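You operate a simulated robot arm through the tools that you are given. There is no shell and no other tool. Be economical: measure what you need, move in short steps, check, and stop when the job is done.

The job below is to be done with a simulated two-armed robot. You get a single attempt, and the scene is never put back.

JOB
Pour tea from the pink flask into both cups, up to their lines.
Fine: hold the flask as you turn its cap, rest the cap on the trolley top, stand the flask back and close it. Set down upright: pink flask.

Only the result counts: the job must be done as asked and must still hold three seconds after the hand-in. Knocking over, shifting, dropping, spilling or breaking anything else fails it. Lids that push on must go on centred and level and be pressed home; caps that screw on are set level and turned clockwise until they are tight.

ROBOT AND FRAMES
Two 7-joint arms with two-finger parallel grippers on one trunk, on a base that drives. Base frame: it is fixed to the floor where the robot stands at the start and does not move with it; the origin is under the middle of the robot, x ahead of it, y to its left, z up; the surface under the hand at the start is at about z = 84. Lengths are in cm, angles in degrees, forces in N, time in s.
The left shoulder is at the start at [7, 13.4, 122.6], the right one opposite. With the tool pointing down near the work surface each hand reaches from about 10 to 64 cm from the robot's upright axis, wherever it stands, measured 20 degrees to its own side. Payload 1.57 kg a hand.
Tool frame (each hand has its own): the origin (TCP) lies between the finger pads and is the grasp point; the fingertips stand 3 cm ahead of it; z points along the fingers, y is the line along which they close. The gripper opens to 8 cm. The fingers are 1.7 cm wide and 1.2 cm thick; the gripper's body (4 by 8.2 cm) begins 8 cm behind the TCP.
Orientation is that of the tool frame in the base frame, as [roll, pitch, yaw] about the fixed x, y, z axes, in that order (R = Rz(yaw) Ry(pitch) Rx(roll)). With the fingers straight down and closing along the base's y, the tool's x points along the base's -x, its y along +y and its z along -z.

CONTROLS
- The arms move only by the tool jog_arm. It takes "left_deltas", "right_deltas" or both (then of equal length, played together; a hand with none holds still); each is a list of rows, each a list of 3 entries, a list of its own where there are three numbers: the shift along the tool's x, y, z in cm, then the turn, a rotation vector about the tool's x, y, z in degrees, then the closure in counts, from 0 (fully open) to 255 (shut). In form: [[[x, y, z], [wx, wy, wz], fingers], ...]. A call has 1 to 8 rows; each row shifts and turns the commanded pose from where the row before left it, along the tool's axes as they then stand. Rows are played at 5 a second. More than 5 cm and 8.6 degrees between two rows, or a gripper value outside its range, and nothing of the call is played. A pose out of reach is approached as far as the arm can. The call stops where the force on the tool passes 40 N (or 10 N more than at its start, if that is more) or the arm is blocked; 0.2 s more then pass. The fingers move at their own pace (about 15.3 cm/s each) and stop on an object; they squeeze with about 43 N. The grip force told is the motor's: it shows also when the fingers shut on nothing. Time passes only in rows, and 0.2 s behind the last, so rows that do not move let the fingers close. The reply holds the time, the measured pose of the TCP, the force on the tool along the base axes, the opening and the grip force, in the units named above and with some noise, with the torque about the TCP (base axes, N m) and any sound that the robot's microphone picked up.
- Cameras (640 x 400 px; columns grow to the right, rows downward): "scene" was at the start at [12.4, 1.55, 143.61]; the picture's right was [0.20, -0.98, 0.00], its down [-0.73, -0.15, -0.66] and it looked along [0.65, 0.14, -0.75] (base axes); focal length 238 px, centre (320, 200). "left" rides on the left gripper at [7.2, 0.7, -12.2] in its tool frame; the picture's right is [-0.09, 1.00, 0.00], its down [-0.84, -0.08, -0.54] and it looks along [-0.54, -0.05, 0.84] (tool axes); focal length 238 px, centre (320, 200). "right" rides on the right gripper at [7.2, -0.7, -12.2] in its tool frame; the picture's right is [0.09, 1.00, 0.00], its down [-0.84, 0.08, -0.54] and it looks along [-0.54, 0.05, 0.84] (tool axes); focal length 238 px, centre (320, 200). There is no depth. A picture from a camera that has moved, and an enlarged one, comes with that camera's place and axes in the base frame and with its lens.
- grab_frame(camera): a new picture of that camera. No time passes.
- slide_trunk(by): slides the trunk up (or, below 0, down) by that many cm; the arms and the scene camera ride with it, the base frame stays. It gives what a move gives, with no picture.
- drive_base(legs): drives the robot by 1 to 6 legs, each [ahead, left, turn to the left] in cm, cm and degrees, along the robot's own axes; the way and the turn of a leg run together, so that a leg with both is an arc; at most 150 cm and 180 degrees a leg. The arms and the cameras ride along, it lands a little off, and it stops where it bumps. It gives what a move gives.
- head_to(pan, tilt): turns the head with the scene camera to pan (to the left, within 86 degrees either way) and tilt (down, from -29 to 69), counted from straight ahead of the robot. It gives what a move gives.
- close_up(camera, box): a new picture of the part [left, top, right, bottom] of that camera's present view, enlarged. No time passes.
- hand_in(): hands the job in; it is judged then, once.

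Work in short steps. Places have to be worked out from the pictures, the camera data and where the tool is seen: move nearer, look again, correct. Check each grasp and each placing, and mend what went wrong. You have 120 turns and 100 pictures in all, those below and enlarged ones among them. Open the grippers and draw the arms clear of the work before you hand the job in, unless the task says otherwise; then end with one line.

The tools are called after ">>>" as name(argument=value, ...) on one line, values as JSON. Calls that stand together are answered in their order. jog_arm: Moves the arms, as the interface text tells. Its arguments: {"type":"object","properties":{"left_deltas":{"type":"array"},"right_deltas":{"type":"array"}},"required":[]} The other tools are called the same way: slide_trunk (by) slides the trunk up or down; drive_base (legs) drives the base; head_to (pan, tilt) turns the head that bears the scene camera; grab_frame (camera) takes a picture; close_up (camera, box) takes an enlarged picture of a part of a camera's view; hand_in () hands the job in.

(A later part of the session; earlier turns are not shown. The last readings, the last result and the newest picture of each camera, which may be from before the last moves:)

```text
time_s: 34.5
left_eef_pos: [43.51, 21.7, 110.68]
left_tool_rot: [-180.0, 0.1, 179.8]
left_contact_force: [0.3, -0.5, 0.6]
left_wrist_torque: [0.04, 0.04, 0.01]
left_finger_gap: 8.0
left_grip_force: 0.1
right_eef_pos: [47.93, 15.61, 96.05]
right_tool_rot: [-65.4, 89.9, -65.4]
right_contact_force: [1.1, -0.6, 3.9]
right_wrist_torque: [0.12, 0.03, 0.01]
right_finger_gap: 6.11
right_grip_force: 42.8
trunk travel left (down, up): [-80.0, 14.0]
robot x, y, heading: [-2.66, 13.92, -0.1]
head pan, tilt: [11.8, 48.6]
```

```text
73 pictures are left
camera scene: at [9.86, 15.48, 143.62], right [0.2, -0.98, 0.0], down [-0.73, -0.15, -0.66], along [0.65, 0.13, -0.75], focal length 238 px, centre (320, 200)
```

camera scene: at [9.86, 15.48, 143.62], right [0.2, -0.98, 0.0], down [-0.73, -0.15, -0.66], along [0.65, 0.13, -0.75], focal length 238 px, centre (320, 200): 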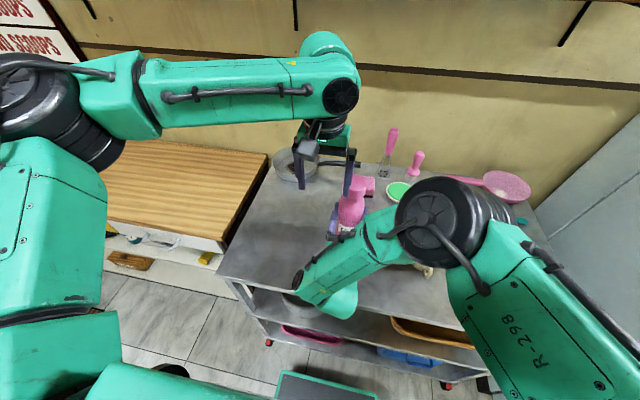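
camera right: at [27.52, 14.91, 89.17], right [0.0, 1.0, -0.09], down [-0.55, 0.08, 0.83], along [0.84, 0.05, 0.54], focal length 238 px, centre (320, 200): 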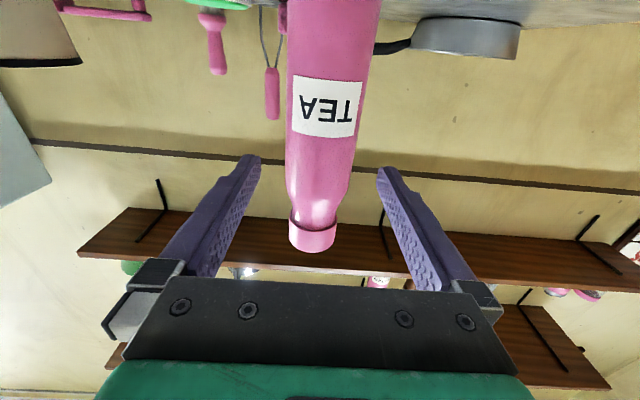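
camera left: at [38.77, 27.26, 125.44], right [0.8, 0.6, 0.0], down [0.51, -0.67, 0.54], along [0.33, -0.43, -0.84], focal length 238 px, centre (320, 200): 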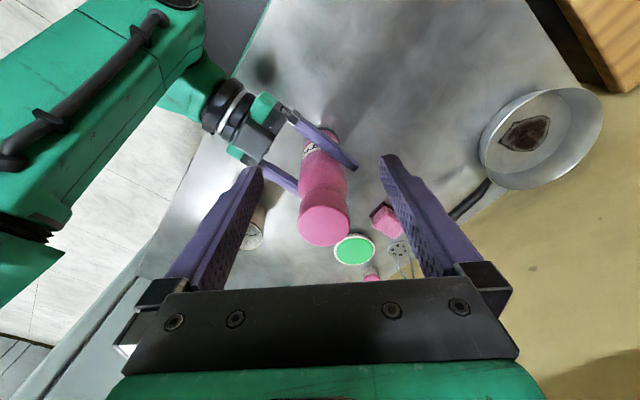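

Again a row slightly too long. I shorten it.

>>> jog_arm(left_deltas=[[[1, 3, -3], [0, 0, 0], 0], [[2, 3, -3], [0, 0, 0], 0], [[2, 3, -3], [0, 0, 0], 0], [[3, 3, -2], [0, 0, 0], 0], [[4, 2, -1], [0, 0, 0], 0], [[4, 2, 0], [0, 0, 0], 0], [[0, 3, 0], [0, 0, 0], 0]])

>>> grab_frame(camera="scene")

```text
time_s: 36.1
left_eef_pos: [27.5, 40.63, 122.61]
left_tool_rot: [180.0, 0.0, 179.8]
left_contact_force: [0.1, -0.1, -0.3]
left_wrist_torque: [-0.01, 0.0, 0.02]
left_finger_gap: 7.98
left_grip_force: 0.1
right_eef_pos: [47.83, 15.72, 96.15]
right_tool_rot: [-95.7, 89.9, -95.8]
right_contact_force: [-2.3, -1.0, 2.2]
right_wrist_torque: [0.16, 0.25, 0.06]
right_finger_gap: 6.07
right_grip_force: 43.3
trunk travel left (down, up): [-80.0, 14.0]
robot x, y, heading: [-2.16, 14.02, 0.1]
head pan, tilt: [11.8, 48.6]
```

```text
72 pictures are left
camera scene: at [9.79, 15.55, 143.62], right [0.2, -0.98, 0.0], down [-0.73, -0.15, -0.66], along [0.65, 0.13, -0.75], focal length 238 px, centre (320, 200)
```

scene: 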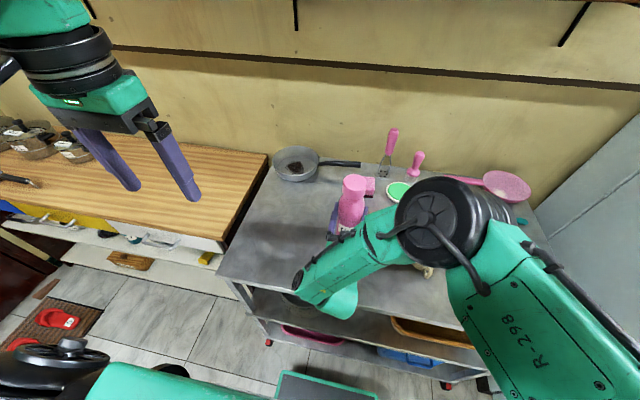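

The left arm's forward reach with tool down is poor when the hand is high compared with the shoulder. I raise the trunk 14 cm (the flask rides up in the grip), then lower the right hand by the same amount to stand the flask again.

>>> slide_trunk(by=14)

>>> jog_arm(right_deltas=[[[2, 0, 0], [0, 0, 0], 255], [[2, 0, 0], [0, 0, 0], 255], [[2, 0, 0], [0, 0, 0], 255], [[2, 0, 0], [0, 0, 0], 255], [[2, 0, 0], [0, 0, 0], 255], [[1, 0, 0], [0, 0, 0], 255], [[0, 0, 0], [0, 0, 0], 255]], left_deltas=[[[0, 0, 2], [0, 0, 0], 0], [[0, 0, 2], [0, 0, 0], 0], [[0, 0, 2], [0, 0, 0], 0], [[0, 0, 2], [0, 0, 0], 0], [[0, 0, 2], [0, 0, 0], 0], [[0, 0, 2], [0, 0, 0], 0], [[0, 0, 2], [0, 0, 0], 0]])

>>> grab_frame(camera="scene")

```text
time_s: 37.8
left_eef_pos: [27.64, 40.62, 136.67]
left_tool_rot: [180.0, 0.0, 180.0]
left_contact_force: [0.4, 0.0, 0.0]
left_wrist_torque: [-0.01, 0.04, 0.0]
left_finger_gap: 7.99
left_grip_force: 0.1
right_eef_pos: [48.09, 15.56, 110.15]
right_tool_rot: [-148.1, 89.8, -148.4]
right_contact_force: [-1.0, 0.2, -5.1]
right_wrist_torque: [-0.01, -0.01, -0.02]
right_finger_gap: 6.05
right_grip_force: 43.3
trunk travel left (down, up): [-94.0, 0.0]
robot x, y, heading: [-2.59, 13.81, -0.2]
head pan, tilt: [11.8, 48.6]
```

```text
time_s: 39.4
left_eef_pos: [28.58, 40.61, 122.92]
left_tool_rot: [180.0, -0.2, 179.8]
left_contact_force: [0.6, 0.6, -1.0]
left_wrist_torque: [0.02, 0.01, 0.0]
left_finger_gap: 8.03
left_grip_force: 0.0
left hand out of reach, approached as far as the arm can: row 5, 7
right_eef_pos: [47.14, 17.69, 105.49]
right_tool_rot: [173.7, 89.6, 173.4]
right_contact_force: [0.0, 0.3, -5.8]
right_wrist_torque: [0.0, -0.02, 0.05]
right_finger_gap: 6.07
right_grip_force: 43.1
right hand out of reach, approached as far as the arm can: row 2, 3, 4, 5, 6
trunk travel left (down, up): [-94.0, 0.0]
robot x, y, heading: [-2.66, 13.76, -0.3]
head pan, tilt: [11.8, 48.6]
```

```text
71 pictures are left
camera scene: at [10.26, 15.25, 157.58], right [0.2, -0.98, 0.0], down [-0.74, -0.15, -0.66], along [0.65, 0.14, -0.75], focal length 238 px, centre (320, 200)
```

scene: 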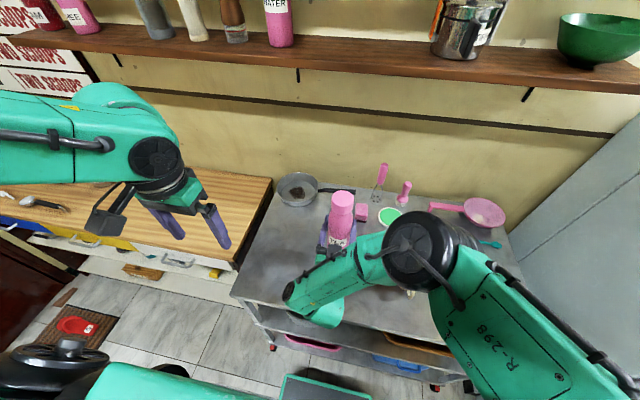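

Raising helps neither hand fully: the right tool, held level, cannot go that low relative to the shoulder. I test how far the left hand gets now, at a lower height relative to its shoulder and well clear of the flask.

>>> jog_arm(left_deltas=[[[-3.3, -2, 1.5], [0, 0, 0], 0], [[-3.3, -2, 1.5], [0, 0, 0], 0], [[-3.3, -2, 1.5], [0, 0, 0], 0], [[-3.3, -2, 1.5], [0, 0, 0], 0], [[-3.3, -2, 1.5], [0, 0, 0], 0], [[-3.3, -2, 1.5], [0, 0, 0], 0], [[0, 0, 2], [0, 0, 0], 0]])

>>> grab_frame(camera="scene")

```text
time_s: 41.0
left_eef_pos: [47.95, 29.15, 112.32]
left_tool_rot: [-179.8, 0.2, -180.0]
left_contact_force: [0.1, -0.2, 0.0]
left_wrist_torque: [-0.01, -0.03, -0.01]
left_finger_gap: 7.97
left_grip_force: 0.0
left hand out of reach, approached as far as the arm can: row 7
right_eef_pos: [46.85, 17.89, 105.61]
right_tool_rot: [-161.2, 89.9, -161.4]
right_contact_force: [-0.4, -0.1, -5.2]
right_wrist_torque: [0.03, 0.04, 0.01]
right_finger_gap: 6.06
right_grip_force: 43.0
trunk travel left (down, up): [-94.0, 0.0]
robot x, y, heading: [-2.32, 13.91, 0.1]
head pan, tilt: [11.8, 48.6]
```

```text
70 pictures are left
camera scene: at [9.93, 15.61, 157.61], right [0.2, -0.98, 0.0], down [-0.73, -0.15, -0.66], along [0.65, 0.13, -0.75], focal length 238 px, centre (320, 200)
```

scene: 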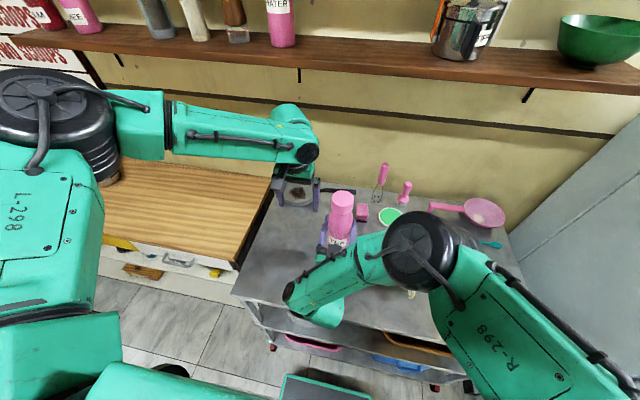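

I try yawing the right tool 30° to the left about the flask's axis (the flask only spins), which should suit the arm better, and then lowering it again.

>>> jog_arm(right_deltas=[[[0, 0, 0], [-7.5, 0, 0], 255], [[0, 0, 0], [-7.5, 0, 0], 255], [[0, 0, 0], [-7.5, 0, 0], 255], [[0, 0, 0], [-7.5, 0, 0], 255], [[1, 0, 0], [0, 0, 0], 255], [[1, 0, 0], [0, 0, 0], 255], [[1, 0, 0], [0, 0, 0], 255]])

```text
time_s: 42.6
left_eef_pos: [47.95, 28.96, 112.3]
left_tool_rot: [-179.9, 0.2, 179.9]
left_contact_force: [0.8, 1.0, -0.4]
left_wrist_torque: [-0.05, 0.0, 0.03]
left_finger_gap: 8.01
left_grip_force: 0.0
right_eef_pos: [45.68, 17.64, 115.77]
right_tool_rot: [-179.0, 87.8, -159.4]
right_contact_force: [0.1, 0.1, -5.1]
right_wrist_torque: [-0.01, -0.02, 0.04]
right_finger_gap: 6.07
right_grip_force: 43.0
right hand out of reach, approached as far as the arm can: row 1, 2, 3, 4, 5, 6, 7
trunk travel left (down, up): [-94.0, 0.0]
robot x, y, heading: [-2.7, 13.74, -0.0]
head pan, tilt: [11.8, 48.6]
```

Yawing left made it worse, so the limit is somewhere in the wrist. I test the left hand by itself going further down, to learn its range.

>>> jog_arm(left_deltas=[[[0, 0, 2], [0, 0, 0], 0], [[0, 0, 2], [0, 0, 0], 0], [[0, 0, 2], [0, 0, 0], 0], [[0, 0, 2], [0, 0, 0], 0]])

```text
time_s: 43.6
left_eef_pos: [45.36, 30.95, 105.94]
left_tool_rot: [-179.9, 0.2, 179.9]
left_contact_force: [0.1, 0.5, -0.3]
left_wrist_torque: [-0.01, -0.01, -0.01]
left_finger_gap: 8.01
left_grip_force: 0.0
left hand out of reach, approached as far as the arm can: row 1, 2, 3, 4
right_eef_pos: [45.63, 17.83, 115.8]
right_tool_rot: [-179.3, 87.8, -159.8]
right_contact_force: [-0.2, 0.7, -4.4]
right_wrist_torque: [0.0, 0.0, -0.02]
right_finger_gap: 6.1
right_grip_force: 42.9
trunk travel left (down, up): [-94.0, 0.0]
robot x, y, heading: [-2.6, 13.93, -0.1]
head pan, tilt: [11.8, 48.6]
```

Each time the left hand is held off along the same direction, which looks like one clamped joint and a bad elbow posture. I take it back, low and near the body, so that the elbow can drop, and look.

>>> jog_arm(left_deltas=[[[3, 1, 0], [0, 0, 0], 0], [[3, 1, 0], [0, 0, 0], 0], [[3, 1, 0], [0, 0, 0], 0], [[3, 1, 1], [0, 0, 0], 0], [[3, 1, 1], [0, 0, 0], 0], [[3, 1, 1], [0, 0, 0], 0], [[2, 0, 1], [0, 0, 0], 0]])

>>> head_to(pan=45, tilt=40)

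>>> grab_frame(camera="scene")

```text
time_s: 45.2
left_eef_pos: [27.72, 36.7, 102.42]
left_tool_rot: [-179.9, 0.1, 179.9]
left_contact_force: [0.0, 0.0, 0.3]
left_wrist_torque: [-0.02, 0.01, 0.01]
left_finger_gap: 7.99
left_grip_force: 0.0
left hand out of reach, approached as far as the arm can: row 6, 7
right_eef_pos: [45.58, 17.8, 115.79]
right_tool_rot: [-177.4, 87.7, -157.8]
right_contact_force: [-0.1, 0.1, -6.0]
right_wrist_torque: [0.0, 0.01, 0.0]
right_finger_gap: 6.09
right_grip_force: 42.9
trunk travel left (down, up): [-94.0, 0.0]
robot x, y, heading: [-2.45, 14.06, -0.3]
head pan, tilt: [11.8, 48.6]
```

```text
time_s: 46.2
left_eef_pos: [27.83, 36.52, 102.43]
left_tool_rot: [180.0, 0.0, 179.9]
left_contact_force: [0.9, -0.6, -0.4]
left_wrist_torque: [0.02, -0.01, 0.0]
left_finger_gap: 8.0
left_grip_force: 0.0
right_eef_pos: [45.58, 17.67, 115.86]
right_tool_rot: [179.7, 87.8, -160.7]
right_contact_force: [0.0, -0.9, -5.3]
right_wrist_torque: [0.01, 0.01, 0.01]
right_finger_gap: 6.07
right_grip_force: 42.9
trunk travel left (down, up): [-94.0, 0.0]
robot x, y, heading: [-2.37, 13.99, -0.1]
head pan, tilt: [45.0, 40.0]
```

```text
69 pictures are left
camera scene: at [8.38, 19.84, 158.83], right [0.71, -0.71, 0.0], down [-0.46, -0.45, -0.77], along [0.54, 0.54, -0.64], focal length 238 px, centre (320, 200)
```

scene: 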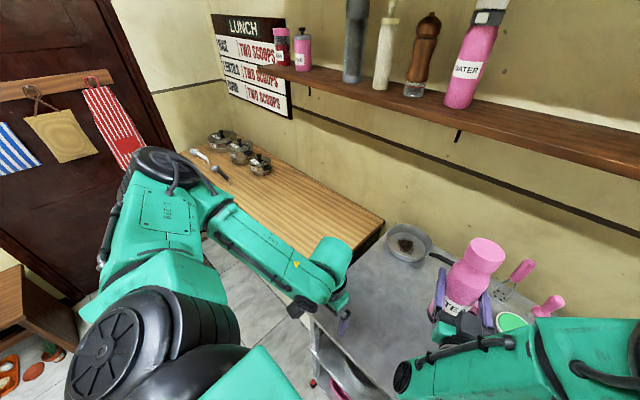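

Comparing the stuck points suggests both arms would be in range if the flask stood nearer, at about [40, 9] relative to the robot with the trunk at its first height. I raise the left hand, bring the trunk down (the flask hangs 5–6 cm above the top), undo the right yaw and turn the head back.

>>> jog_arm(left_deltas=[[[0, 1, -4], [0, 0, 0], 0], [[0, 1, -4], [0, 0, 0], 0], [[0, 1, -4], [0, 0, 0], 0], [[0, 1, -4], [0, 0, 0], 0], [[0, 0, -4], [0, 0, 0], 0], [[0, 0, -4], [0, 0, 0], 0]], right_deltas=[[[0, 0, 0], [4, 0, 0], 255], [[0, 0, 0], [4, 0, 0], 255], [[0, 0, 0], [4, 0, 0], 255], [[0, 0, 0], [4, 0, 0], 255], [[0, 0, 0], [3.6, 0, 0], 255], [[0, 0, 0], [0, 0, 0], 255]])

>>> slide_trunk(by=-14)

>>> head_to(pan=11.8, tilt=48.6)

>>> grab_frame(camera="scene")

```text
time_s: 47.6
left_eef_pos: [31.08, 41.37, 125.55]
left_tool_rot: [179.9, 0.0, 179.8]
left_contact_force: [-0.1, -0.1, -0.2]
left_wrist_torque: [0.0, 0.0, -0.01]
left_finger_gap: 8.0
left_grip_force: 0.1
left hand out of reach, approached as far as the arm can: row 1, 2, 3
right_eef_pos: [45.55, 17.62, 115.9]
right_tool_rot: [-161.0, 88.1, -160.6]
right_contact_force: [0.3, 0.8, -5.8]
right_wrist_torque: [0.01, -0.01, 0.0]
right_finger_gap: 6.08
right_grip_force: 43.6
trunk travel left (down, up): [-94.0, 0.0]
robot x, y, heading: [-2.77, 13.97, 0.2]
head pan, tilt: [45.0, 40.0]
```

```text
time_s: 49.3
left_eef_pos: [31.17, 41.49, 111.55]
left_tool_rot: [180.0, 0.0, 179.9]
left_contact_force: [-0.1, -1.3, -0.6]
left_wrist_torque: [0.0, -0.02, 0.0]
left_finger_gap: 8.0
left_grip_force: 0.0
right_eef_pos: [45.58, 17.65, 101.94]
right_tool_rot: [-160.4, 88.3, -160.0]
right_contact_force: [0.2, 0.3, -4.4]
right_wrist_torque: [-0.03, 0.0, 0.0]
right_finger_gap: 6.07
right_grip_force: 42.9
trunk travel left (down, up): [-80.0, 14.0]
robot x, y, heading: [-2.39, 14.1, -0.3]
head pan, tilt: [45.0, 40.0]
```

```text
time_s: 50.3
left_eef_pos: [31.06, 41.41, 111.5]
left_tool_rot: [-179.9, 0.0, 180.0]
left_contact_force: [0.3, 0.6, 0.3]
left_wrist_torque: [-0.01, -0.05, -0.02]
left_finger_gap: 8.0
left_grip_force: 0.2
right_eef_pos: [45.64, 17.75, 101.69]
right_tool_rot: [-160.4, 88.3, -159.9]
right_contact_force: [-0.4, 0.3, -5.6]
right_wrist_torque: [-0.01, -0.03, 0.0]
right_finger_gap: 6.05
right_grip_force: 42.9
trunk travel left (down, up): [-80.0, 14.0]
robot x, y, heading: [-2.46, 14.22, -0.2]
head pan, tilt: [11.8, 48.6]
```

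```text
68 pictures are left
camera scene: at [9.98, 15.51, 143.61], right [0.2, -0.98, 0.0], down [-0.73, -0.15, -0.66], along [0.65, 0.13, -0.75], focal length 238 px, centre (320, 200)
```

scene: 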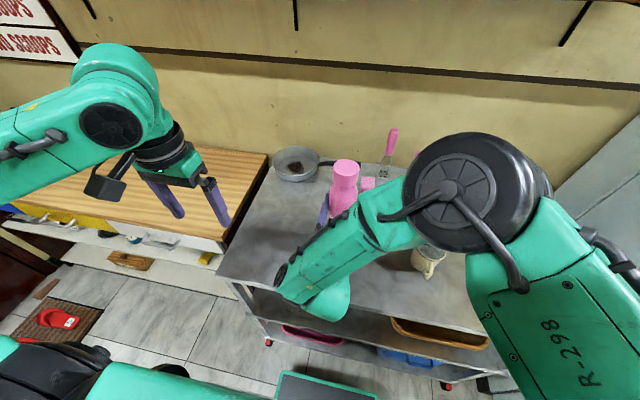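

The flask hangs about 5.6 cm above the top. I drive the base 3.4 ahead and 6 to the right, then bring the hand 8 cm back and 5 cm left relative to it, trimming the lean.

>>> drive_base(legs=[[3.4, -6, 0]])

>>> jog_arm(right_deltas=[[[0, 1, -1.5], [0, -0.8, 0.3], 255], [[0, 1, -1.5], [0, -0.8, 0.3], 255], [[0, 1, -1.5], [0, 0, 0], 255], [[0, 1, -1.5], [0, 0, 0], 255], [[0, 1, -1.5], [0, 0, 0], 255], [[0, 0, -0.5], [0, 0, 0], 255]])

```text
time_s: 51.3
left_eef_pos: [34.24, 35.91, 111.6]
left_tool_rot: [-179.8, 0.2, -180.0]
left_contact_force: [-0.2, 0.8, 0.0]
left_wrist_torque: [-0.01, 0.02, 0.04]
left_finger_gap: 7.99
left_grip_force: 0.1
right_eef_pos: [48.78, 12.12, 101.88]
right_tool_rot: [-153.2, 88.2, -152.6]
right_contact_force: [-0.5, 0.0, -4.5]
right_wrist_torque: [0.02, -0.01, -0.02]
right_finger_gap: 6.06
right_grip_force: 43.2
trunk travel left (down, up): [-80.0, 14.0]
robot x, y, heading: [0.59, 8.29, -0.1]
head pan, tilt: [11.8, 48.6]
```

```text
time_s: 52.7
left_eef_pos: [34.6, 35.49, 111.56]
left_tool_rot: [180.0, 0.0, -180.0]
left_contact_force: [0.1, 0.4, -0.8]
left_wrist_torque: [0.04, -0.02, -0.03]
left_finger_gap: 8.0
left_grip_force: 0.1
right_eef_pos: [40.89, 16.7, 101.91]
right_tool_rot: [175.0, 89.7, 175.6]
right_contact_force: [-0.3, 0.3, -5.3]
right_wrist_torque: [0.0, -0.02, 0.04]
right_finger_gap: 6.1
right_grip_force: 42.8
trunk travel left (down, up): [-80.0, 14.0]
robot x, y, heading: [0.84, 7.96, -0.0]
head pan, tilt: [11.8, 48.6]
```

The right hand followed without trouble. I lower the flask onto the top.

>>> jog_arm(right_deltas=[[[1.5, 0, 0], [0, 0, 0], 255], [[1.5, 0, 0], [0, 0, 0], 255], [[1.5, 0, 0], [0, 0, 0], 255], [[0.7, 0, 0], [0, 0, 0], 255], [[0.4, 0, 0], [0, 0, 0], 255], [[0, 0, 0], [0, 0, 0], 255]])

>>> grab_frame(camera="scene")

```text
time_s: 54.1
left_eef_pos: [34.58, 35.48, 111.6]
left_tool_rot: [-179.9, 0.0, -180.0]
left_contact_force: [-0.1, -0.5, 0.2]
left_wrist_torque: [-0.01, -0.01, 0.02]
left_finger_gap: 7.99
left_grip_force: 0.0
right_eef_pos: [41.46, 15.39, 97.57]
right_tool_rot: [178.3, 89.7, 178.9]
right_contact_force: [0.7, 0.3, -5.2]
right_wrist_torque: [-0.01, -0.02, 0.03]
right_finger_gap: 6.08
right_grip_force: 42.7
right hand out of reach, approached as far as the arm can: row 3, 4
trunk travel left (down, up): [-80.0, 14.0]
robot x, y, heading: [0.87, 8.06, 0.4]
head pan, tilt: [11.8, 48.6]
```

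```text
67 pictures are left
camera scene: at [13.35, 9.59, 143.61], right [0.2, -0.98, 0.0], down [-0.73, -0.15, -0.66], along [0.65, 0.13, -0.75], focal length 238 px, centre (320, 200)
```

scene: 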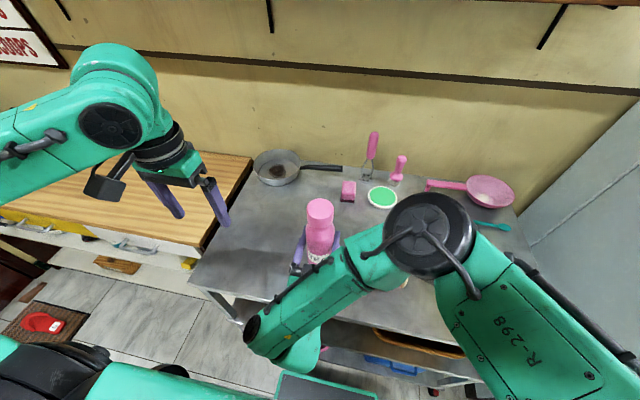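

The flask is still about 1.3 cm up at the arm's limit, so I lower the trunk by 1.3 cm to stand it.

>>> slide_trunk(by=-1.3)

```text
time_s: 54.7
left_eef_pos: [34.48, 35.57, 110.2]
left_tool_rot: [180.0, 0.1, 180.0]
left_contact_force: [-0.1, -0.4, 1.0]
left_wrist_torque: [0.0, -0.03, -0.01]
left_finger_gap: 8.01
left_grip_force: 0.1
right_eef_pos: [41.46, 15.41, 96.26]
right_tool_rot: [177.7, 89.7, 178.2]
right_contact_force: [-0.3, 1.1, -5.0]
right_wrist_torque: [0.02, -0.02, -0.01]
right_finger_gap: 6.05
right_grip_force: 42.6
trunk travel left (down, up): [-78.7, 15.3]
robot x, y, heading: [0.89, 7.93, -0.1]
head pan, tilt: [11.8, 48.6]
```

Not touching yet by the force reading. A little lower.

>>> slide_trunk(by=-0.2)

```text
time_s: 55.2
left_eef_pos: [34.41, 35.52, 110.1]
left_tool_rot: [-180.0, 0.0, -180.0]
left_contact_force: [-0.4, -0.3, 0.3]
left_wrist_torque: [0.03, 0.01, -0.01]
left_finger_gap: 7.99
left_grip_force: 0.2
right_eef_pos: [41.47, 15.37, 96.32]
right_tool_rot: [88.0, 89.7, 88.4]
right_contact_force: [1.2, 0.6, 8.8]
right_wrist_torque: [-0.15, 0.1, -0.03]
right_finger_gap: 6.1
right_grip_force: 43.4
trunk travel left (down, up): [-78.5, 15.5]
robot x, y, heading: [1.35, 7.96, 0.2]
head pan, tilt: [11.8, 48.6]
```

The flask stands. Now the left hand goes up to z≈114 and across over the cap.

>>> jog_arm(left_deltas=[[[0, 0, -4], [0, 0, 0], 0], [[-1.2, -3.3, 0], [0, 0, 0], 0], [[-1.2, -3.3, 0], [0, 0, 0], 0], [[-1.2, -3.3, 0], [0, 0, 0], 0], [[-1.2, -3.3, 0], [0, 0, 0], 0], [[-1.2, -3.3, 0], [0, 0, 0], 0], [[-1.05, -3.6, 0], [0, 0, 0], 0], [[0, 0, 0], [0, 0, 0], 0]])

>>> grab_frame(camera="left")

>>> grab_frame(camera="scene")

```text
time_s: 57.0
left_eef_pos: [41.43, 15.31, 114.27]
left_tool_rot: [-179.9, 0.2, -180.0]
left_contact_force: [-0.2, 0.1, -0.8]
left_wrist_torque: [-0.02, 0.01, -0.01]
left_finger_gap: 7.98
left_grip_force: 0.1
right_eef_pos: [41.34, 15.47, 96.13]
right_tool_rot: [156.9, 89.9, 157.4]
right_contact_force: [6.7, 2.1, 21.8]
right_wrist_torque: [0.17, -0.29, -0.15]
right_finger_gap: 6.08
right_grip_force: 43.4
trunk travel left (down, up): [-78.5, 15.5]
robot x, y, heading: [1.14, 8.07, 0.0]
head pan, tilt: [11.8, 48.6]
```

```text
66 pictures are left
camera left: at [34.41, 16.0, 126.39], right [0.09, 1.0, 0.0], down [0.84, -0.08, 0.54], along [0.54, -0.05, -0.84], focal length 238 px, centre (320, 200)
```

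left: 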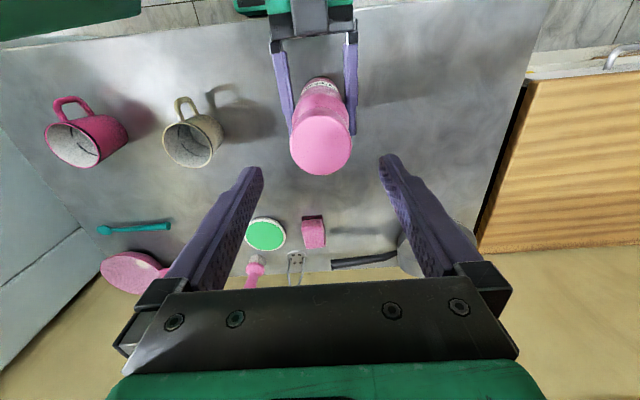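

```text
65 pictures are left
camera scene: at [13.12, 9.58, 142.13], right [0.2, -0.98, 0.0], down [-0.73, -0.15, -0.66], along [0.65, 0.13, -0.75], focal length 238 px, centre (320, 200)
```

scene: 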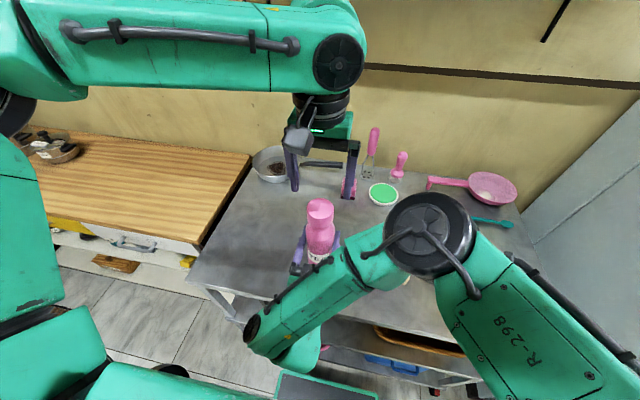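

The left hand is over the cap, which I see at [41.2,15.5]. I turn the wrist +60° there and trim the position.

>>> jog_arm(left_deltas=[[[0.15, 0.15, 0], [0, 0, 8.5], 0], [[0, 0, 0], [0, 0, 8.5], 0], [[0, 0, 0], [0, 0, 8.5], 0], [[0, 0, 0], [0, 0, 8.5], 0], [[0, 0, 0], [0, 0, 8.5], 0], [[0, 0, 0], [0, 0, 8.5], 0], [[0, 0, 0], [0, 0, 8.5], 0], [[0, 0, 0], [0, 0, 0], 0]])

```text
time_s: 58.8
left_eef_pos: [41.17, 15.53, 114.23]
left_tool_rot: [179.8, 0.1, 120.4]
left_contact_force: [0.3, 0.7, 0.0]
left_wrist_torque: [0.03, 0.0, 0.0]
left_finger_gap: 8.0
left_grip_force: 0.1
right_eef_pos: [41.41, 15.35, 96.01]
right_tool_rot: [176.1, 89.8, 176.6]
right_contact_force: [2.0, 0.4, 13.7]
right_wrist_torque: [-0.01, 0.08, 0.02]
right_finger_gap: 6.08
right_grip_force: 43.1
trunk travel left (down, up): [-78.5, 15.5]
robot x, y, heading: [1.05, 7.55, 0.0]
head pan, tilt: [11.8, 48.6]
```

Turned to 120° with no limit. I continue to about 90° yaw, then descend so that the fingertips come to the cap's lower rim.

>>> jog_arm(left_deltas=[[[0, 0, 0], [0, 0, 8.5], 0], [[0, 0, 0], [0, 0, 8.5], 0], [[0, 0, 0], [0, 0, 8.5], 0], [[0, 0, 2], [0, 0, 0], 0], [[0, 0, 2], [0, 0, 0], 0], [[0, 0, 2], [0, 0, 0], 0], [[0, 0, 1.2], [0, 0, 0], 0], [[0, 0, 0], [0, 0, 0], 0]])

>>> grab_frame(camera="left")

>>> close_up(camera="scene", box=[250, 130, 390, 280])

```text
time_s: 60.6
left_eef_pos: [41.25, 15.5, 106.86]
left_tool_rot: [179.8, 0.0, 95.0]
left_contact_force: [0.4, -0.1, 0.1]
left_wrist_torque: [0.0, 0.01, 0.02]
left_finger_gap: 7.99
left_grip_force: 0.0
right_eef_pos: [41.34, 15.45, 96.08]
right_tool_rot: [177.9, 89.8, 178.4]
right_contact_force: [-1.2, 0.5, 5.1]
right_wrist_torque: [0.03, 0.13, -0.01]
right_finger_gap: 6.06
right_grip_force: 43.6
trunk travel left (down, up): [-78.5, 15.5]
robot x, y, heading: [0.73, 7.89, -0.2]
head pan, tilt: [11.8, 48.6]
```

```text
64 pictures are left
camera left: at [41.45, 22.73, 119.12], right [1.0, -0.01, 0.0], down [-0.01, -0.84, 0.54], along [0.0, -0.54, -0.84], focal length 238 px, centre (320, 200)
```

left: 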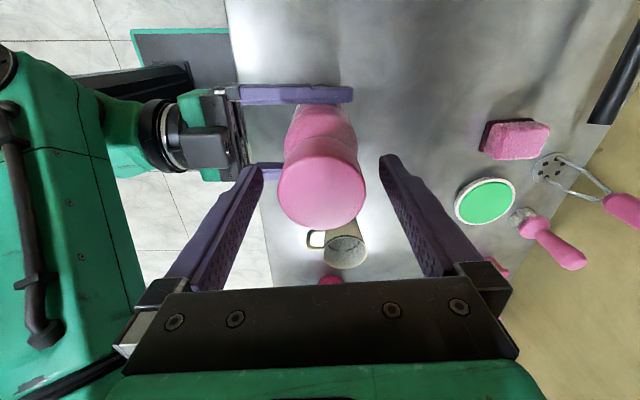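

```text
2.67 times, centred on (320, 205) of scene
camera zoom: at [13.17, 9.56, 142.12], right [0.2, -0.98, 0.0], down [-0.73, -0.15, -0.66], along [0.65, 0.13, -0.75], focal length 634 px, centre (320, 187)
```

zoom: 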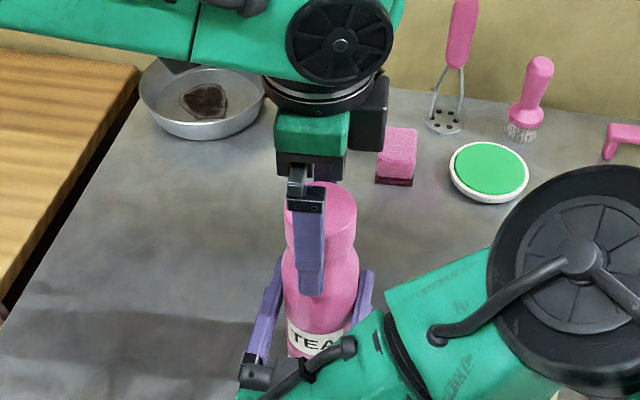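

The cap is about 0.2–0.3 cm ahead of the TCP. I trim that and close on the cap.

>>> jog_arm(left_deltas=[[[0.15, 0.2, 0], [0, 0, 0], 0], [[0, 0, 0], [0, 0, 0], 60], [[0, 0, 0], [0, 0, 0], 120], [[0, 0, 0], [0, 0, 0], 255], [[0, 0, 0], [0, 0, 0], 255]])

```text
time_s: 61.8
left_eef_pos: [41.42, 15.69, 106.94]
left_tool_rot: [179.9, 0.1, 95.0]
left_contact_force: [-7.1, -1.9, 3.8]
left_wrist_torque: [-0.07, 0.64, 0.07]
left_finger_gap: 5.0
left_grip_force: 43.2
right_eef_pos: [41.41, 15.3, 96.0]
right_tool_rot: [179.9, 89.9, -179.5]
right_contact_force: [5.4, 1.4, -2.4]
right_wrist_torque: [-0.07, 0.28, -0.04]
right_finger_gap: 6.08
right_grip_force: 42.7
trunk travel left (down, up): [-78.5, 15.5]
robot x, y, heading: [0.92, 8.26, 0.1]
head pan, tilt: [11.8, 48.6]
```

The cap is gripped at 5.0 cm. I turn it counter-clockwise 68° and watch force and torque.

>>> jog_arm(left_deltas=[[[0, -0.1, 0], [0, 0, -8.5], 255], [[0, 0, 0], [0, 0, -8.5], 255], [[0, 0, 0], [0, 0, -8.5], 255], [[0, 0, 0], [0, 0, -8.5], 255], [[0, 0, 0], [0, 0, -8.5], 255], [[0, 0, 0], [0, 0, -8.5], 255], [[0, 0, 0], [0, 0, -8.5], 255], [[0, 0, 0], [0, 0, -8.5], 255]])

```text
time_s: 63.6
left_eef_pos: [41.36, 15.57, 107.06]
left_tool_rot: [-179.8, 0.1, 163.0]
left_contact_force: [-21.0, -19.6, 14.4]
left_wrist_torque: [-0.61, 0.75, -0.06]
left_finger_gap: 5.02
left_grip_force: 43.0
right_eef_pos: [41.48, 15.45, 96.12]
right_tool_rot: [159.1, 89.7, 159.9]
right_contact_force: [23.9, 19.0, -6.7]
right_wrist_torque: [-1.42, 0.72, 0.0]
right_finger_gap: 6.09
right_grip_force: 42.6
trunk travel left (down, up): [-78.5, 15.5]
robot x, y, heading: [0.65, 7.77, -0.2]
head pan, tilt: [11.8, 48.6]
```

The cap pushes the hand up (+14 N) and sideways. I relieve by following up and shifting slightly, and keep turning.

>>> jog_arm(left_deltas=[[[0.08, -0.15, -0.1], [0, 0, -8.5], 255], [[0, 0, -0.02], [0, 0, -8.5], 255], [[0, 0, -0.02], [0, 0, -8.5], 255], [[0, 0, -0.02], [0, 0, -8.5], 255], [[0, 0, -0.02], [0, 0, -8.5], 255], [[0, 0, -0.02], [0, 0, -8.5], 255], [[0, 0, -0.02], [0, 0, -8.5], 255], [[0, 0, -0.02], [0, 0, -8.5], 255]])

```text
time_s: 65.4
left_eef_pos: [41.4, 15.58, 107.21]
left_tool_rot: [-179.6, 0.0, -129.0]
left_contact_force: [5.1, -22.3, -4.5]
left_wrist_torque: [-0.53, -0.06, -0.06]
left_finger_gap: 4.99
left_grip_force: 43.9
right_eef_pos: [41.34, 15.62, 96.08]
right_tool_rot: [149.8, 89.8, 150.4]
right_contact_force: [-3.1, 24.8, 8.2]
right_wrist_torque: [-1.22, -0.61, 0.04]
right_finger_gap: 6.09
right_grip_force: 43.3
trunk travel left (down, up): [-78.5, 15.5]
robot x, y, heading: [1.06, 8.29, 0.2]
head pan, tilt: [11.8, 48.6]
```

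136° turned. I shift 1.5 mm to ease the side force and go on.

>>> jog_arm(left_deltas=[[[0.12, -0.09, 0], [0, 0, -8.5], 255], [[0, 0, -0.01], [0, 0, -8.5], 255], [[0, 0, -0.01], [0, 0, -8.5], 255], [[0, 0, -0.01], [0, 0, -8.5], 255], [[0, 0, -0.01], [0, 0, -8.5], 255], [[0, 0, -0.01], [0, 0, -8.5], 255], [[0, 0, -0.01], [0, 0, -8.5], 255], [[0, 0, -0.01], [0, 0, -8.5], 255]])

>>> grab_frame(camera="scene")

```text
time_s: 67.2
left_eef_pos: [42.73, 22.75, 109.18]
left_tool_rot: [179.8, -0.4, -61.2]
left_contact_force: [0.6, 0.1, -0.6]
left_wrist_torque: [-0.05, -0.06, 0.05]
left_finger_gap: 5.04
left_grip_force: 42.3
left hand out of reach, approached as far as the arm can: row 6, 7, 8
right_eef_pos: [41.45, 15.47, 96.09]
right_tool_rot: [-166.0, 89.7, -165.5]
right_contact_force: [0.0, -1.8, -1.2]
right_wrist_torque: [-0.09, 0.02, 0.02]
right_finger_gap: 6.08
right_grip_force: 43.4
trunk travel left (down, up): [-78.5, 15.5]
robot x, y, heading: [0.63, 8.12, -0.2]
head pan, tilt: [11.8, 48.6]
```

```text
62 pictures are left
camera scene: at [13.28, 9.66, 142.1], right [0.2, -0.98, 0.0], down [-0.73, -0.15, -0.66], along [0.65, 0.13, -0.75], focal length 238 px, centre (320, 200)
```

scene: 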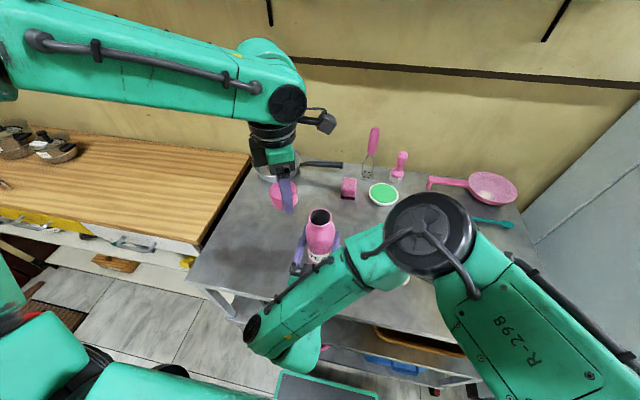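

The cap came off after roughly half a turn and is in the left hand, and the open flask still stands in the right grip. I check both up close.

>>> close_up(camera="scene", box=[230, 120, 390, 290])

>>> grab_frame(camera="left")

```text
2.35 times, centred on (310, 205) of scene
camera zoom: at [13.28, 9.66, 142.1], right [0.2, -0.98, 0.0], down [-0.73, -0.15, -0.66], along [0.65, 0.13, -0.75], focal length 559 px, centre (344, 188)
```

zoom: 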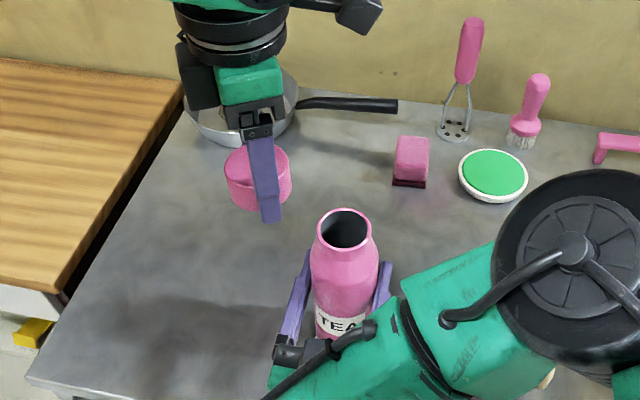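

```text
60 pictures are left
camera left: at [45.8, 16.12, 121.35], right [-0.92, -0.4, 0.01], down [-0.33, 0.77, 0.54], along [-0.22, 0.49, -0.84], focal length 238 px, centre (320, 200)
```

left: 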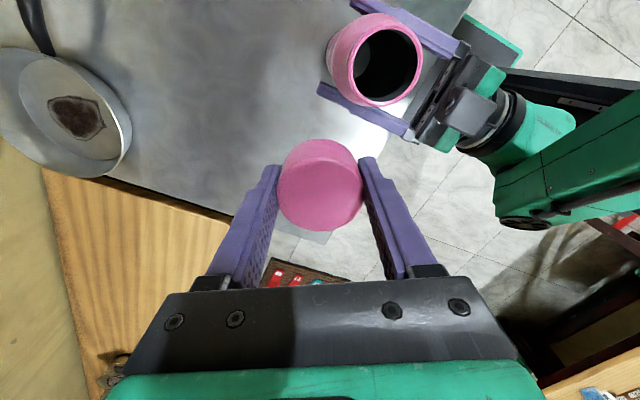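

The cap is level in the fingers. I move the left hand off to about [38,31], turning the wrist back as it goes.

>>> jog_arm(left_deltas=[[[-3.2, 0, 0], [0, 0, 0], 255], [[-3.2, 0, 0], [0, 0, 0], 255], [[-3.2, 0, 0], [0, 0, 0], 255], [[0, 0, 0], [0, 0, 8.5], 255], [[0, 0, 0], [0, 0, 8.5], 255], [[0, 0, 0], [0, 0, 8.5], 255], [[0, 0, 0], [0, 0, 8.5], 255], [[0, 0, 0], [0, 0, 8.5], 255]])

>>> jog_arm(left_deltas=[[[0, 0, 2], [0, 0, 8.5], 255], [[0, 0, 2], [0, 0, 8.5], 255], [[0, 0, 2], [0, 0, 8.5], 255], [[0, 0, 2], [0, 0, 8.5], 255], [[0, 0, 2], [0, 0, 8.5], 255], [[0, 0, 2], [0, 0, 8.5], 255], [[0, 0, 2], [0, 0, 8.5], 255], [[0, 0, 2], [0, 0, 8.5], 255]])

```text
time_s: 69.0
left_eef_pos: [38.08, 30.97, 109.16]
left_tool_rot: [179.9, 0.0, -103.7]
left_contact_force: [-0.2, 0.0, -0.2]
left_wrist_torque: [-0.01, -0.02, 0.03]
left_finger_gap: 5.01
left_grip_force: 43.5
right_eef_pos: [41.53, 15.42, 96.03]
right_tool_rot: [179.7, 89.7, -179.6]
right_contact_force: [-0.2, 0.7, -5.7]
right_wrist_torque: [0.01, 0.01, -0.02]
right_finger_gap: 6.08
right_grip_force: 42.3
trunk travel left (down, up): [-78.5, 15.5]
robot x, y, heading: [0.94, 8.25, 0.0]
head pan, tilt: [11.8, 48.6]
```

```text
time_s: 70.8
left_eef_pos: [38.14, 30.99, 93.1]
left_tool_rot: [-180.0, 0.0, -171.8]
left_contact_force: [0.7, 0.4, 0.2]
left_wrist_torque: [0.0, 0.0, -0.04]
left_finger_gap: 5.02
left_grip_force: 42.5
right_eef_pos: [41.44, 15.34, 95.86]
right_tool_rot: [178.1, 89.7, 178.7]
right_contact_force: [0.4, -0.4, -3.9]
right_wrist_torque: [0.0, 0.01, -0.01]
right_finger_gap: 6.09
right_grip_force: 42.7
trunk travel left (down, up): [-78.5, 15.5]
robot x, y, heading: [1.27, 8.06, -0.1]
head pan, tilt: [11.8, 48.6]
```

Clear and reaching fine. I lower the cap to just above the top, then by small steps until contact.

>>> jog_arm(left_deltas=[[[0, 0, 2], [0, 0, 0], 255], [[0, 0, 2], [0, 0, 0], 255], [[0, 0, 1], [0, 0, 0], 255], [[0, 0, 0.5], [0, 0, 0], 255], [[0, 0, 0.25], [0, 0, 0], 255], [[0, 0, 0], [0, 0, 0], 255]])

>>> grab_frame(camera="left")

```text
time_s: 72.2
left_eef_pos: [38.17, 31.02, 87.36]
left_tool_rot: [-179.9, -0.1, -171.5]
left_contact_force: [-0.5, -0.1, 0.0]
left_wrist_torque: [-0.03, -0.02, 0.01]
left_finger_gap: 5.04
left_grip_force: 42.7
right_eef_pos: [41.48, 15.38, 96.17]
right_tool_rot: [178.2, 89.6, 178.8]
right_contact_force: [0.8, -0.3, -5.2]
right_wrist_torque: [0.03, 0.01, 0.01]
right_finger_gap: 6.06
right_grip_force: 43.4
trunk travel left (down, up): [-78.5, 15.5]
robot x, y, heading: [0.96, 8.08, -0.2]
head pan, tilt: [11.8, 48.6]
```

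```text
59 pictures are left
camera left: at [31.12, 30.55, 99.52], right [-0.06, 1.0, 0.0], down [0.84, 0.05, 0.54], along [0.54, 0.03, -0.84], focal length 238 px, centre (320, 200)
```

left: 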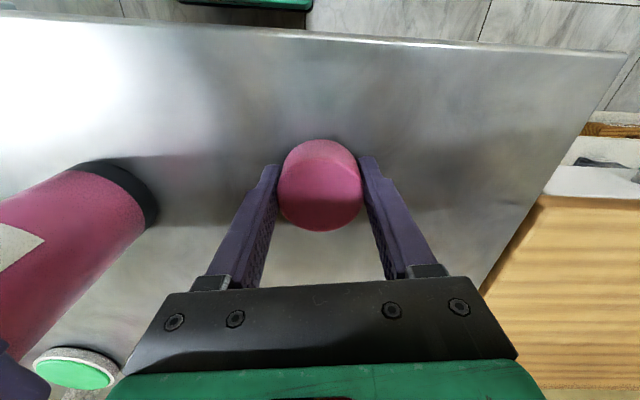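

Very near the surface. I go down in half-millimetre rows until the force shows contact.

>>> jog_arm(left_deltas=[[[0, 0, 0.1], [0, 0, 0], 255], [[0, 0, 0.1], [0, 0, 0], 255], [[0, 0, 0.1], [0, 0, 0], 255], [[0, 0, 0.1], [0, 0, 0], 255]])

```text
time_s: 73.2
left_eef_pos: [38.12, 30.85, 86.98]
left_tool_rot: [-180.0, 0.1, -171.5]
left_contact_force: [-0.5, 0.2, -1.1]
left_wrist_torque: [0.0, -0.04, 0.03]
left_finger_gap: 5.01
left_grip_force: 43.2
right_eef_pos: [41.41, 15.6, 96.08]
right_tool_rot: [178.2, 89.7, 178.6]
right_contact_force: [0.6, -0.3, -4.4]
right_wrist_torque: [-0.01, 0.03, 0.02]
right_finger_gap: 6.08
right_grip_force: 42.8
trunk travel left (down, up): [-78.5, 15.5]
robot x, y, heading: [0.92, 7.48, 0.1]
head pan, tilt: [11.8, 48.6]
```

>>> jog_arm(left_deltas=[[[0, 0, 0.1], [0, 0, 0], 255], [[0, 0, 0.1], [0, 0, 0], 255], [[0, 0, 0.1], [0, 0, 0], 255]])

```text
time_s: 74.0
left_eef_pos: [38.27, 30.94, 87.02]
left_tool_rot: [-180.0, 0.6, -171.4]
left_contact_force: [4.0, 8.5, 35.7]
left_wrist_torque: [0.32, 0.22, 0.19]
left_finger_gap: 5.0
left_grip_force: 43.3
right_eef_pos: [41.32, 15.48, 96.16]
right_tool_rot: [156.2, 90.0, 156.9]
right_contact_force: [-0.3, -0.2, -5.6]
right_wrist_torque: [0.0, 0.02, 0.02]
right_finger_gap: 6.09
right_grip_force: 43.3
trunk travel left (down, up): [-78.5, 15.5]
robot x, y, heading: [0.98, 7.91, -0.0]
head pan, tilt: [11.8, 48.6]
```

Contact at z=87.0. I ease off 2 mm, open, and rise straight up.

>>> jog_arm(left_deltas=[[[0, 0, -0.2], [0, 0, 0], 255], [[0, 0, 0], [0, 0, 0], 90], [[0, 0, 0], [0, 0, 0], 0], [[0, 0, 0], [0, 0, 0], 0], [[0, 0, -3], [0, 0, 0], 0], [[0, 0, -4], [0, 0, 0], 0], [[0, 0, -4], [0, 0, 0], 0], [[0, 0, -4], [0, 0, 0], 0]])

>>> grab_frame(camera="left")

```text
time_s: 75.8
left_eef_pos: [37.97, 30.97, 102.02]
left_tool_rot: [180.0, -0.1, -171.7]
left_contact_force: [0.8, 0.0, 0.4]
left_wrist_torque: [0.0, 0.01, -0.01]
left_finger_gap: 7.99
left_grip_force: 0.0
right_eef_pos: [41.45, 15.41, 96.09]
right_tool_rot: [172.5, 89.7, 173.2]
right_contact_force: [-1.3, -0.8, -3.4]
right_wrist_torque: [-0.02, 0.15, 0.02]
right_finger_gap: 6.09
right_grip_force: 43.0
trunk travel left (down, up): [-78.5, 15.5]
robot x, y, heading: [0.72, 8.14, -0.3]
head pan, tilt: [11.8, 48.6]
```

```text
58 pictures are left
camera left: at [30.9, 30.6, 114.1], right [-0.05, 1.0, 0.0], down [0.84, 0.05, 0.54], along [0.54, 0.03, -0.84], focal length 238 px, centre (320, 200)
```

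left: 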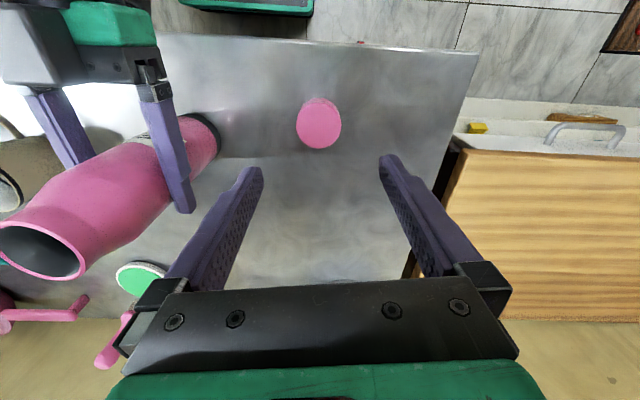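

The cap rests at about [38.4,31]. From the joint geometry I reckon the right wrist can only roll so that the mouth tips to the left, so I will pour from the right of each cup, the pink one first. I lift the flask straight up.

>>> jog_arm(right_deltas=[[[-1, 0, 0], [0, 0, 0], 255], [[-2, 0, 0], [0, 0, 0], 255], [[-3, 0, 0], [0, 0, 0], 255], [[-3.5, 0, 0], [0, 0, 0], 255], [[-3.5, 0, 0], [0, 0, 0], 255], [[-3, -1, 0], [0, 0, 0], 255], [[0, -2, 0], [0, 0, 0], 255], [[0, -3, 0], [0, 0, 0], 255]])

>>> jog_arm(right_deltas=[[[0, -3.5, 0.3], [0, 0, 0], 255], [[0, -3.5, 0.3], [0, 0, 0], 255], [[0, -3.5, 0.3], [0, 0, 0], 255], [[0, -3.5, 0.3], [0, 0, 0], 255], [[0, -3.5, 0.3], [0, 0, 0], 255], [[0, -3.5, 0.3], [0, 0, 0], 255], [[0, -3.5, 0.3], [0, 0, 0], 255], [[0, -3.5, 0.2], [0, 0, 0], 255]])

```text
time_s: 77.6
left_eef_pos: [38.08, 30.85, 101.84]
left_tool_rot: [180.0, 0.1, -171.5]
left_contact_force: [0.0, -0.2, 0.0]
left_wrist_torque: [0.03, 0.01, -0.04]
left_finger_gap: 8.03
left_grip_force: 0.1
right_eef_pos: [41.68, 9.24, 112.17]
right_tool_rot: [163.6, 89.7, 164.3]
right_contact_force: [0.5, 0.1, -5.5]
right_wrist_torque: [0.04, 0.04, 0.04]
right_finger_gap: 6.08
right_grip_force: 42.9
trunk travel left (down, up): [-78.5, 15.5]
robot x, y, heading: [0.77, 7.44, -0.0]
head pan, tilt: [11.8, 48.6]
```

```text
time_s: 79.4
left_eef_pos: [38.1, 31.07, 102.02]
left_tool_rot: [-180.0, 0.0, -171.5]
left_contact_force: [-1.6, 0.5, 0.0]
left_wrist_torque: [-0.01, 0.01, -0.01]
left_finger_gap: 7.99
left_grip_force: 0.1
right_eef_pos: [44.75, -5.42, 110.06]
right_tool_rot: [140.1, 83.7, 138.6]
right_contact_force: [0.6, -0.8, -4.6]
right_wrist_torque: [-0.01, -0.01, 0.04]
right_finger_gap: 6.08
right_grip_force: 42.5
right hand out of reach, approached as far as the arm can: row 4, 5, 6, 7, 8
trunk travel left (down, up): [-78.5, 15.5]
robot x, y, heading: [0.75, 7.81, -0.3]
head pan, tilt: [11.8, 48.6]
```

The level right tool cannot go farther right than about 13 cm from the robot's middle plane. I bring it back a little, level it again, and will drive the base to the right instead, after raising the left hand.

>>> jog_arm(right_deltas=[[[0, 2, 0], [0, 0, 0], 255], [[0, 2, 0], [0, 0, 0], 255], [[0, 2, 0], [-0.5, -1.6, -1.4], 255], [[-0.5, 0, 0], [-0.5, -1.6, -1.4], 255], [[-0.5, 0, 0], [-0.5, -1.6, -1.3], 255], [[-0.5, 0, 0], [0, 0, 0], 255], [[0, 0, 0], [0, 0, 0], 255]], left_deltas=[[[0, 0, -2], [0, 0, 0], 0], [[0, 0, -2], [0, 0, 0], 0], [[0, 0, -2], [0, 0, 0], 0], [[0, 0, -2], [0, 0, 0], 0], [[0, 0, -2], [0, 0, 0], 0], [[0, 2, -1], [0, 0, 0], 0], [[0, 2, 0], [0, 0, 0], 0]])

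```text
time_s: 81.0
left_eef_pos: [37.5, 34.9, 112.83]
left_tool_rot: [-179.9, -0.1, -171.6]
left_contact_force: [0.6, 0.2, -0.4]
left_wrist_torque: [0.02, 0.01, 0.0]
left_finger_gap: 8.0
left_grip_force: 0.0
right_eef_pos: [44.6, 0.75, 111.96]
right_tool_rot: [-79.9, 89.3, -79.5]
right_contact_force: [-0.5, 0.5, -5.7]
right_wrist_torque: [0.03, 0.0, 0.0]
right_finger_gap: 6.09
right_grip_force: 42.5
trunk travel left (down, up): [-78.5, 15.5]
robot x, y, heading: [0.71, 7.88, 0.1]
head pan, tilt: [11.8, 48.6]
```

The cabinet is near on the right side, so pouring from the far right is out. Yawing the tool 45° right lets the mouth tip away to the left with the flask's foot toward the robot, clear of both cups. I try that yaw in the air.

>>> jog_arm(right_deltas=[[[0, 0, 0], [7.5, 0, 0], 255], [[0, 0, 0], [7.5, 0, 0], 255], [[0, 0, 0], [7.5, 0, 0], 255], [[0, 0, 0], [7.5, 0, 0], 255], [[0, 0, 0], [7.5, 0, 0], 255], [[0, 0, 0], [7.5, 0, 0], 255], [[0, 0, 0], [0, 0, 0], 255]])

```text
time_s: 82.6
left_eef_pos: [37.47, 34.92, 112.84]
left_tool_rot: [-180.0, 0.1, -171.4]
left_contact_force: [-0.6, -0.3, 0.3]
left_wrist_torque: [-0.02, -0.02, -0.04]
left_finger_gap: 8.0
left_grip_force: 0.1
right_eef_pos: [45.54, -0.42, 114.64]
right_tool_rot: [32.7, 85.6, -13.5]
right_contact_force: [0.2, -0.1, -5.3]
right_wrist_torque: [-0.01, 0.0, -0.01]
right_finger_gap: 6.05
right_grip_force: 42.7
trunk travel left (down, up): [-78.5, 15.5]
robot x, y, heading: [0.9, 8.13, -0.1]
head pan, tilt: [11.8, 48.6]
```

>>> jog_arm(right_deltas=[[[0, 0, 0], [0, 0, 0], 255], [[0, 0, 0], [0, 0, 0], 255]])

>>> grab_frame(camera="scene")

```text
time_s: 83.2
left_eef_pos: [37.46, 34.88, 112.91]
left_tool_rot: [-179.9, 0.0, -171.5]
left_contact_force: [-0.4, -0.1, 0.6]
left_wrist_torque: [0.02, -0.02, 0.02]
left_finger_gap: 8.0
left_grip_force: 0.1
right_eef_pos: [45.62, -0.44, 114.52]
right_tool_rot: [28.9, 85.6, -17.3]
right_contact_force: [-0.2, -0.6, -4.7]
right_wrist_torque: [0.0, 0.01, 0.01]
right_finger_gap: 6.07
right_grip_force: 43.2
trunk travel left (down, up): [-78.5, 15.5]
robot x, y, heading: [1.03, 7.9, -0.1]
head pan, tilt: [11.8, 48.6]
```

```text
57 pictures are left
camera scene: at [13.35, 9.56, 142.11], right [0.2, -0.98, 0.0], down [-0.73, -0.15, -0.66], along [0.65, 0.13, -0.75], focal length 238 px, centre (320, 200)
```

scene: 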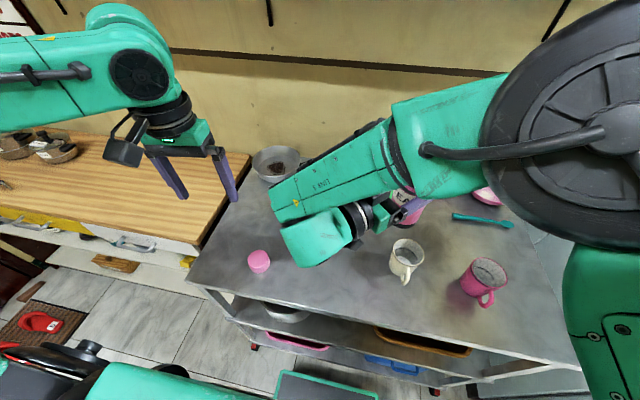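

The yaw worked and the scene camera now sees both cups. I enlarge them to fix their centres and fill lines before pouring.

>>> close_up(camera="scene", box=[370, 225, 530, 325])

```text
4.00 times, centred on (450, 275) of scene
camera zoom: at [13.35, 9.56, 142.11], right [0.2, -0.98, 0.0], down [-0.73, -0.15, -0.66], along [0.65, 0.13, -0.75], focal length 950 px, centre (-200, -100)
```

zoom: 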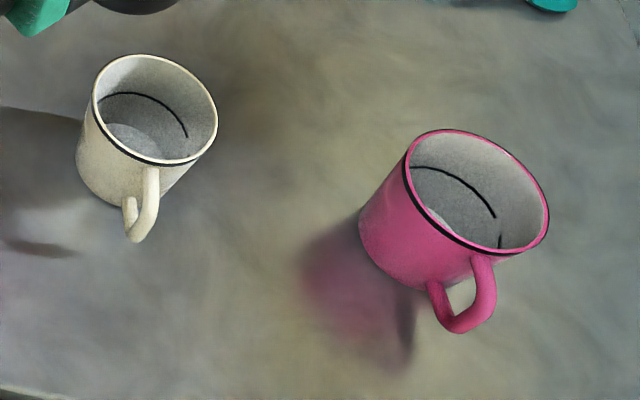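

Cream cup centre about [45.0,-5.3], pink about [43.6,-22.9]; the mouth is about 8.8 cm above the grip point. I move the upright flask to the pouring stand for the cream cup, high first.

>>> jog_arm(right_deltas=[[[0, -3, 0.6], [0, 0, 0], 255], [[0, -3, 0.6], [0, 0, 0], 255], [[0, -3, 0.6], [0, 0, 0], 255], [[0, -2.6, 0.6], [0, 0, 0], 255], [[0, -2.5, 0.6], [0, 0, 0], 255], [[2, 0, 0], [0, 0, 0], 255], [[2, 0, 0], [0, 0, 0], 255], [[0, 0, 0], [0, 0, 0], 255]])

```text
time_s: 85.0
left_eef_pos: [37.53, 34.78, 112.92]
left_tool_rot: [180.0, 0.1, -171.5]
left_contact_force: [0.4, 0.4, 0.7]
left_wrist_torque: [0.01, -0.02, -0.03]
left_finger_gap: 7.99
left_grip_force: 0.0
right_eef_pos: [37.79, -11.46, 110.29]
right_tool_rot: [2.9, 83.9, -40.0]
right_contact_force: [-0.4, 0.4, -3.9]
right_wrist_torque: [0.04, 0.03, 0.05]
right_finger_gap: 6.08
right_grip_force: 42.9
trunk travel left (down, up): [-78.5, 15.5]
robot x, y, heading: [0.66, 8.16, -0.2]
head pan, tilt: [11.8, 48.6]
```

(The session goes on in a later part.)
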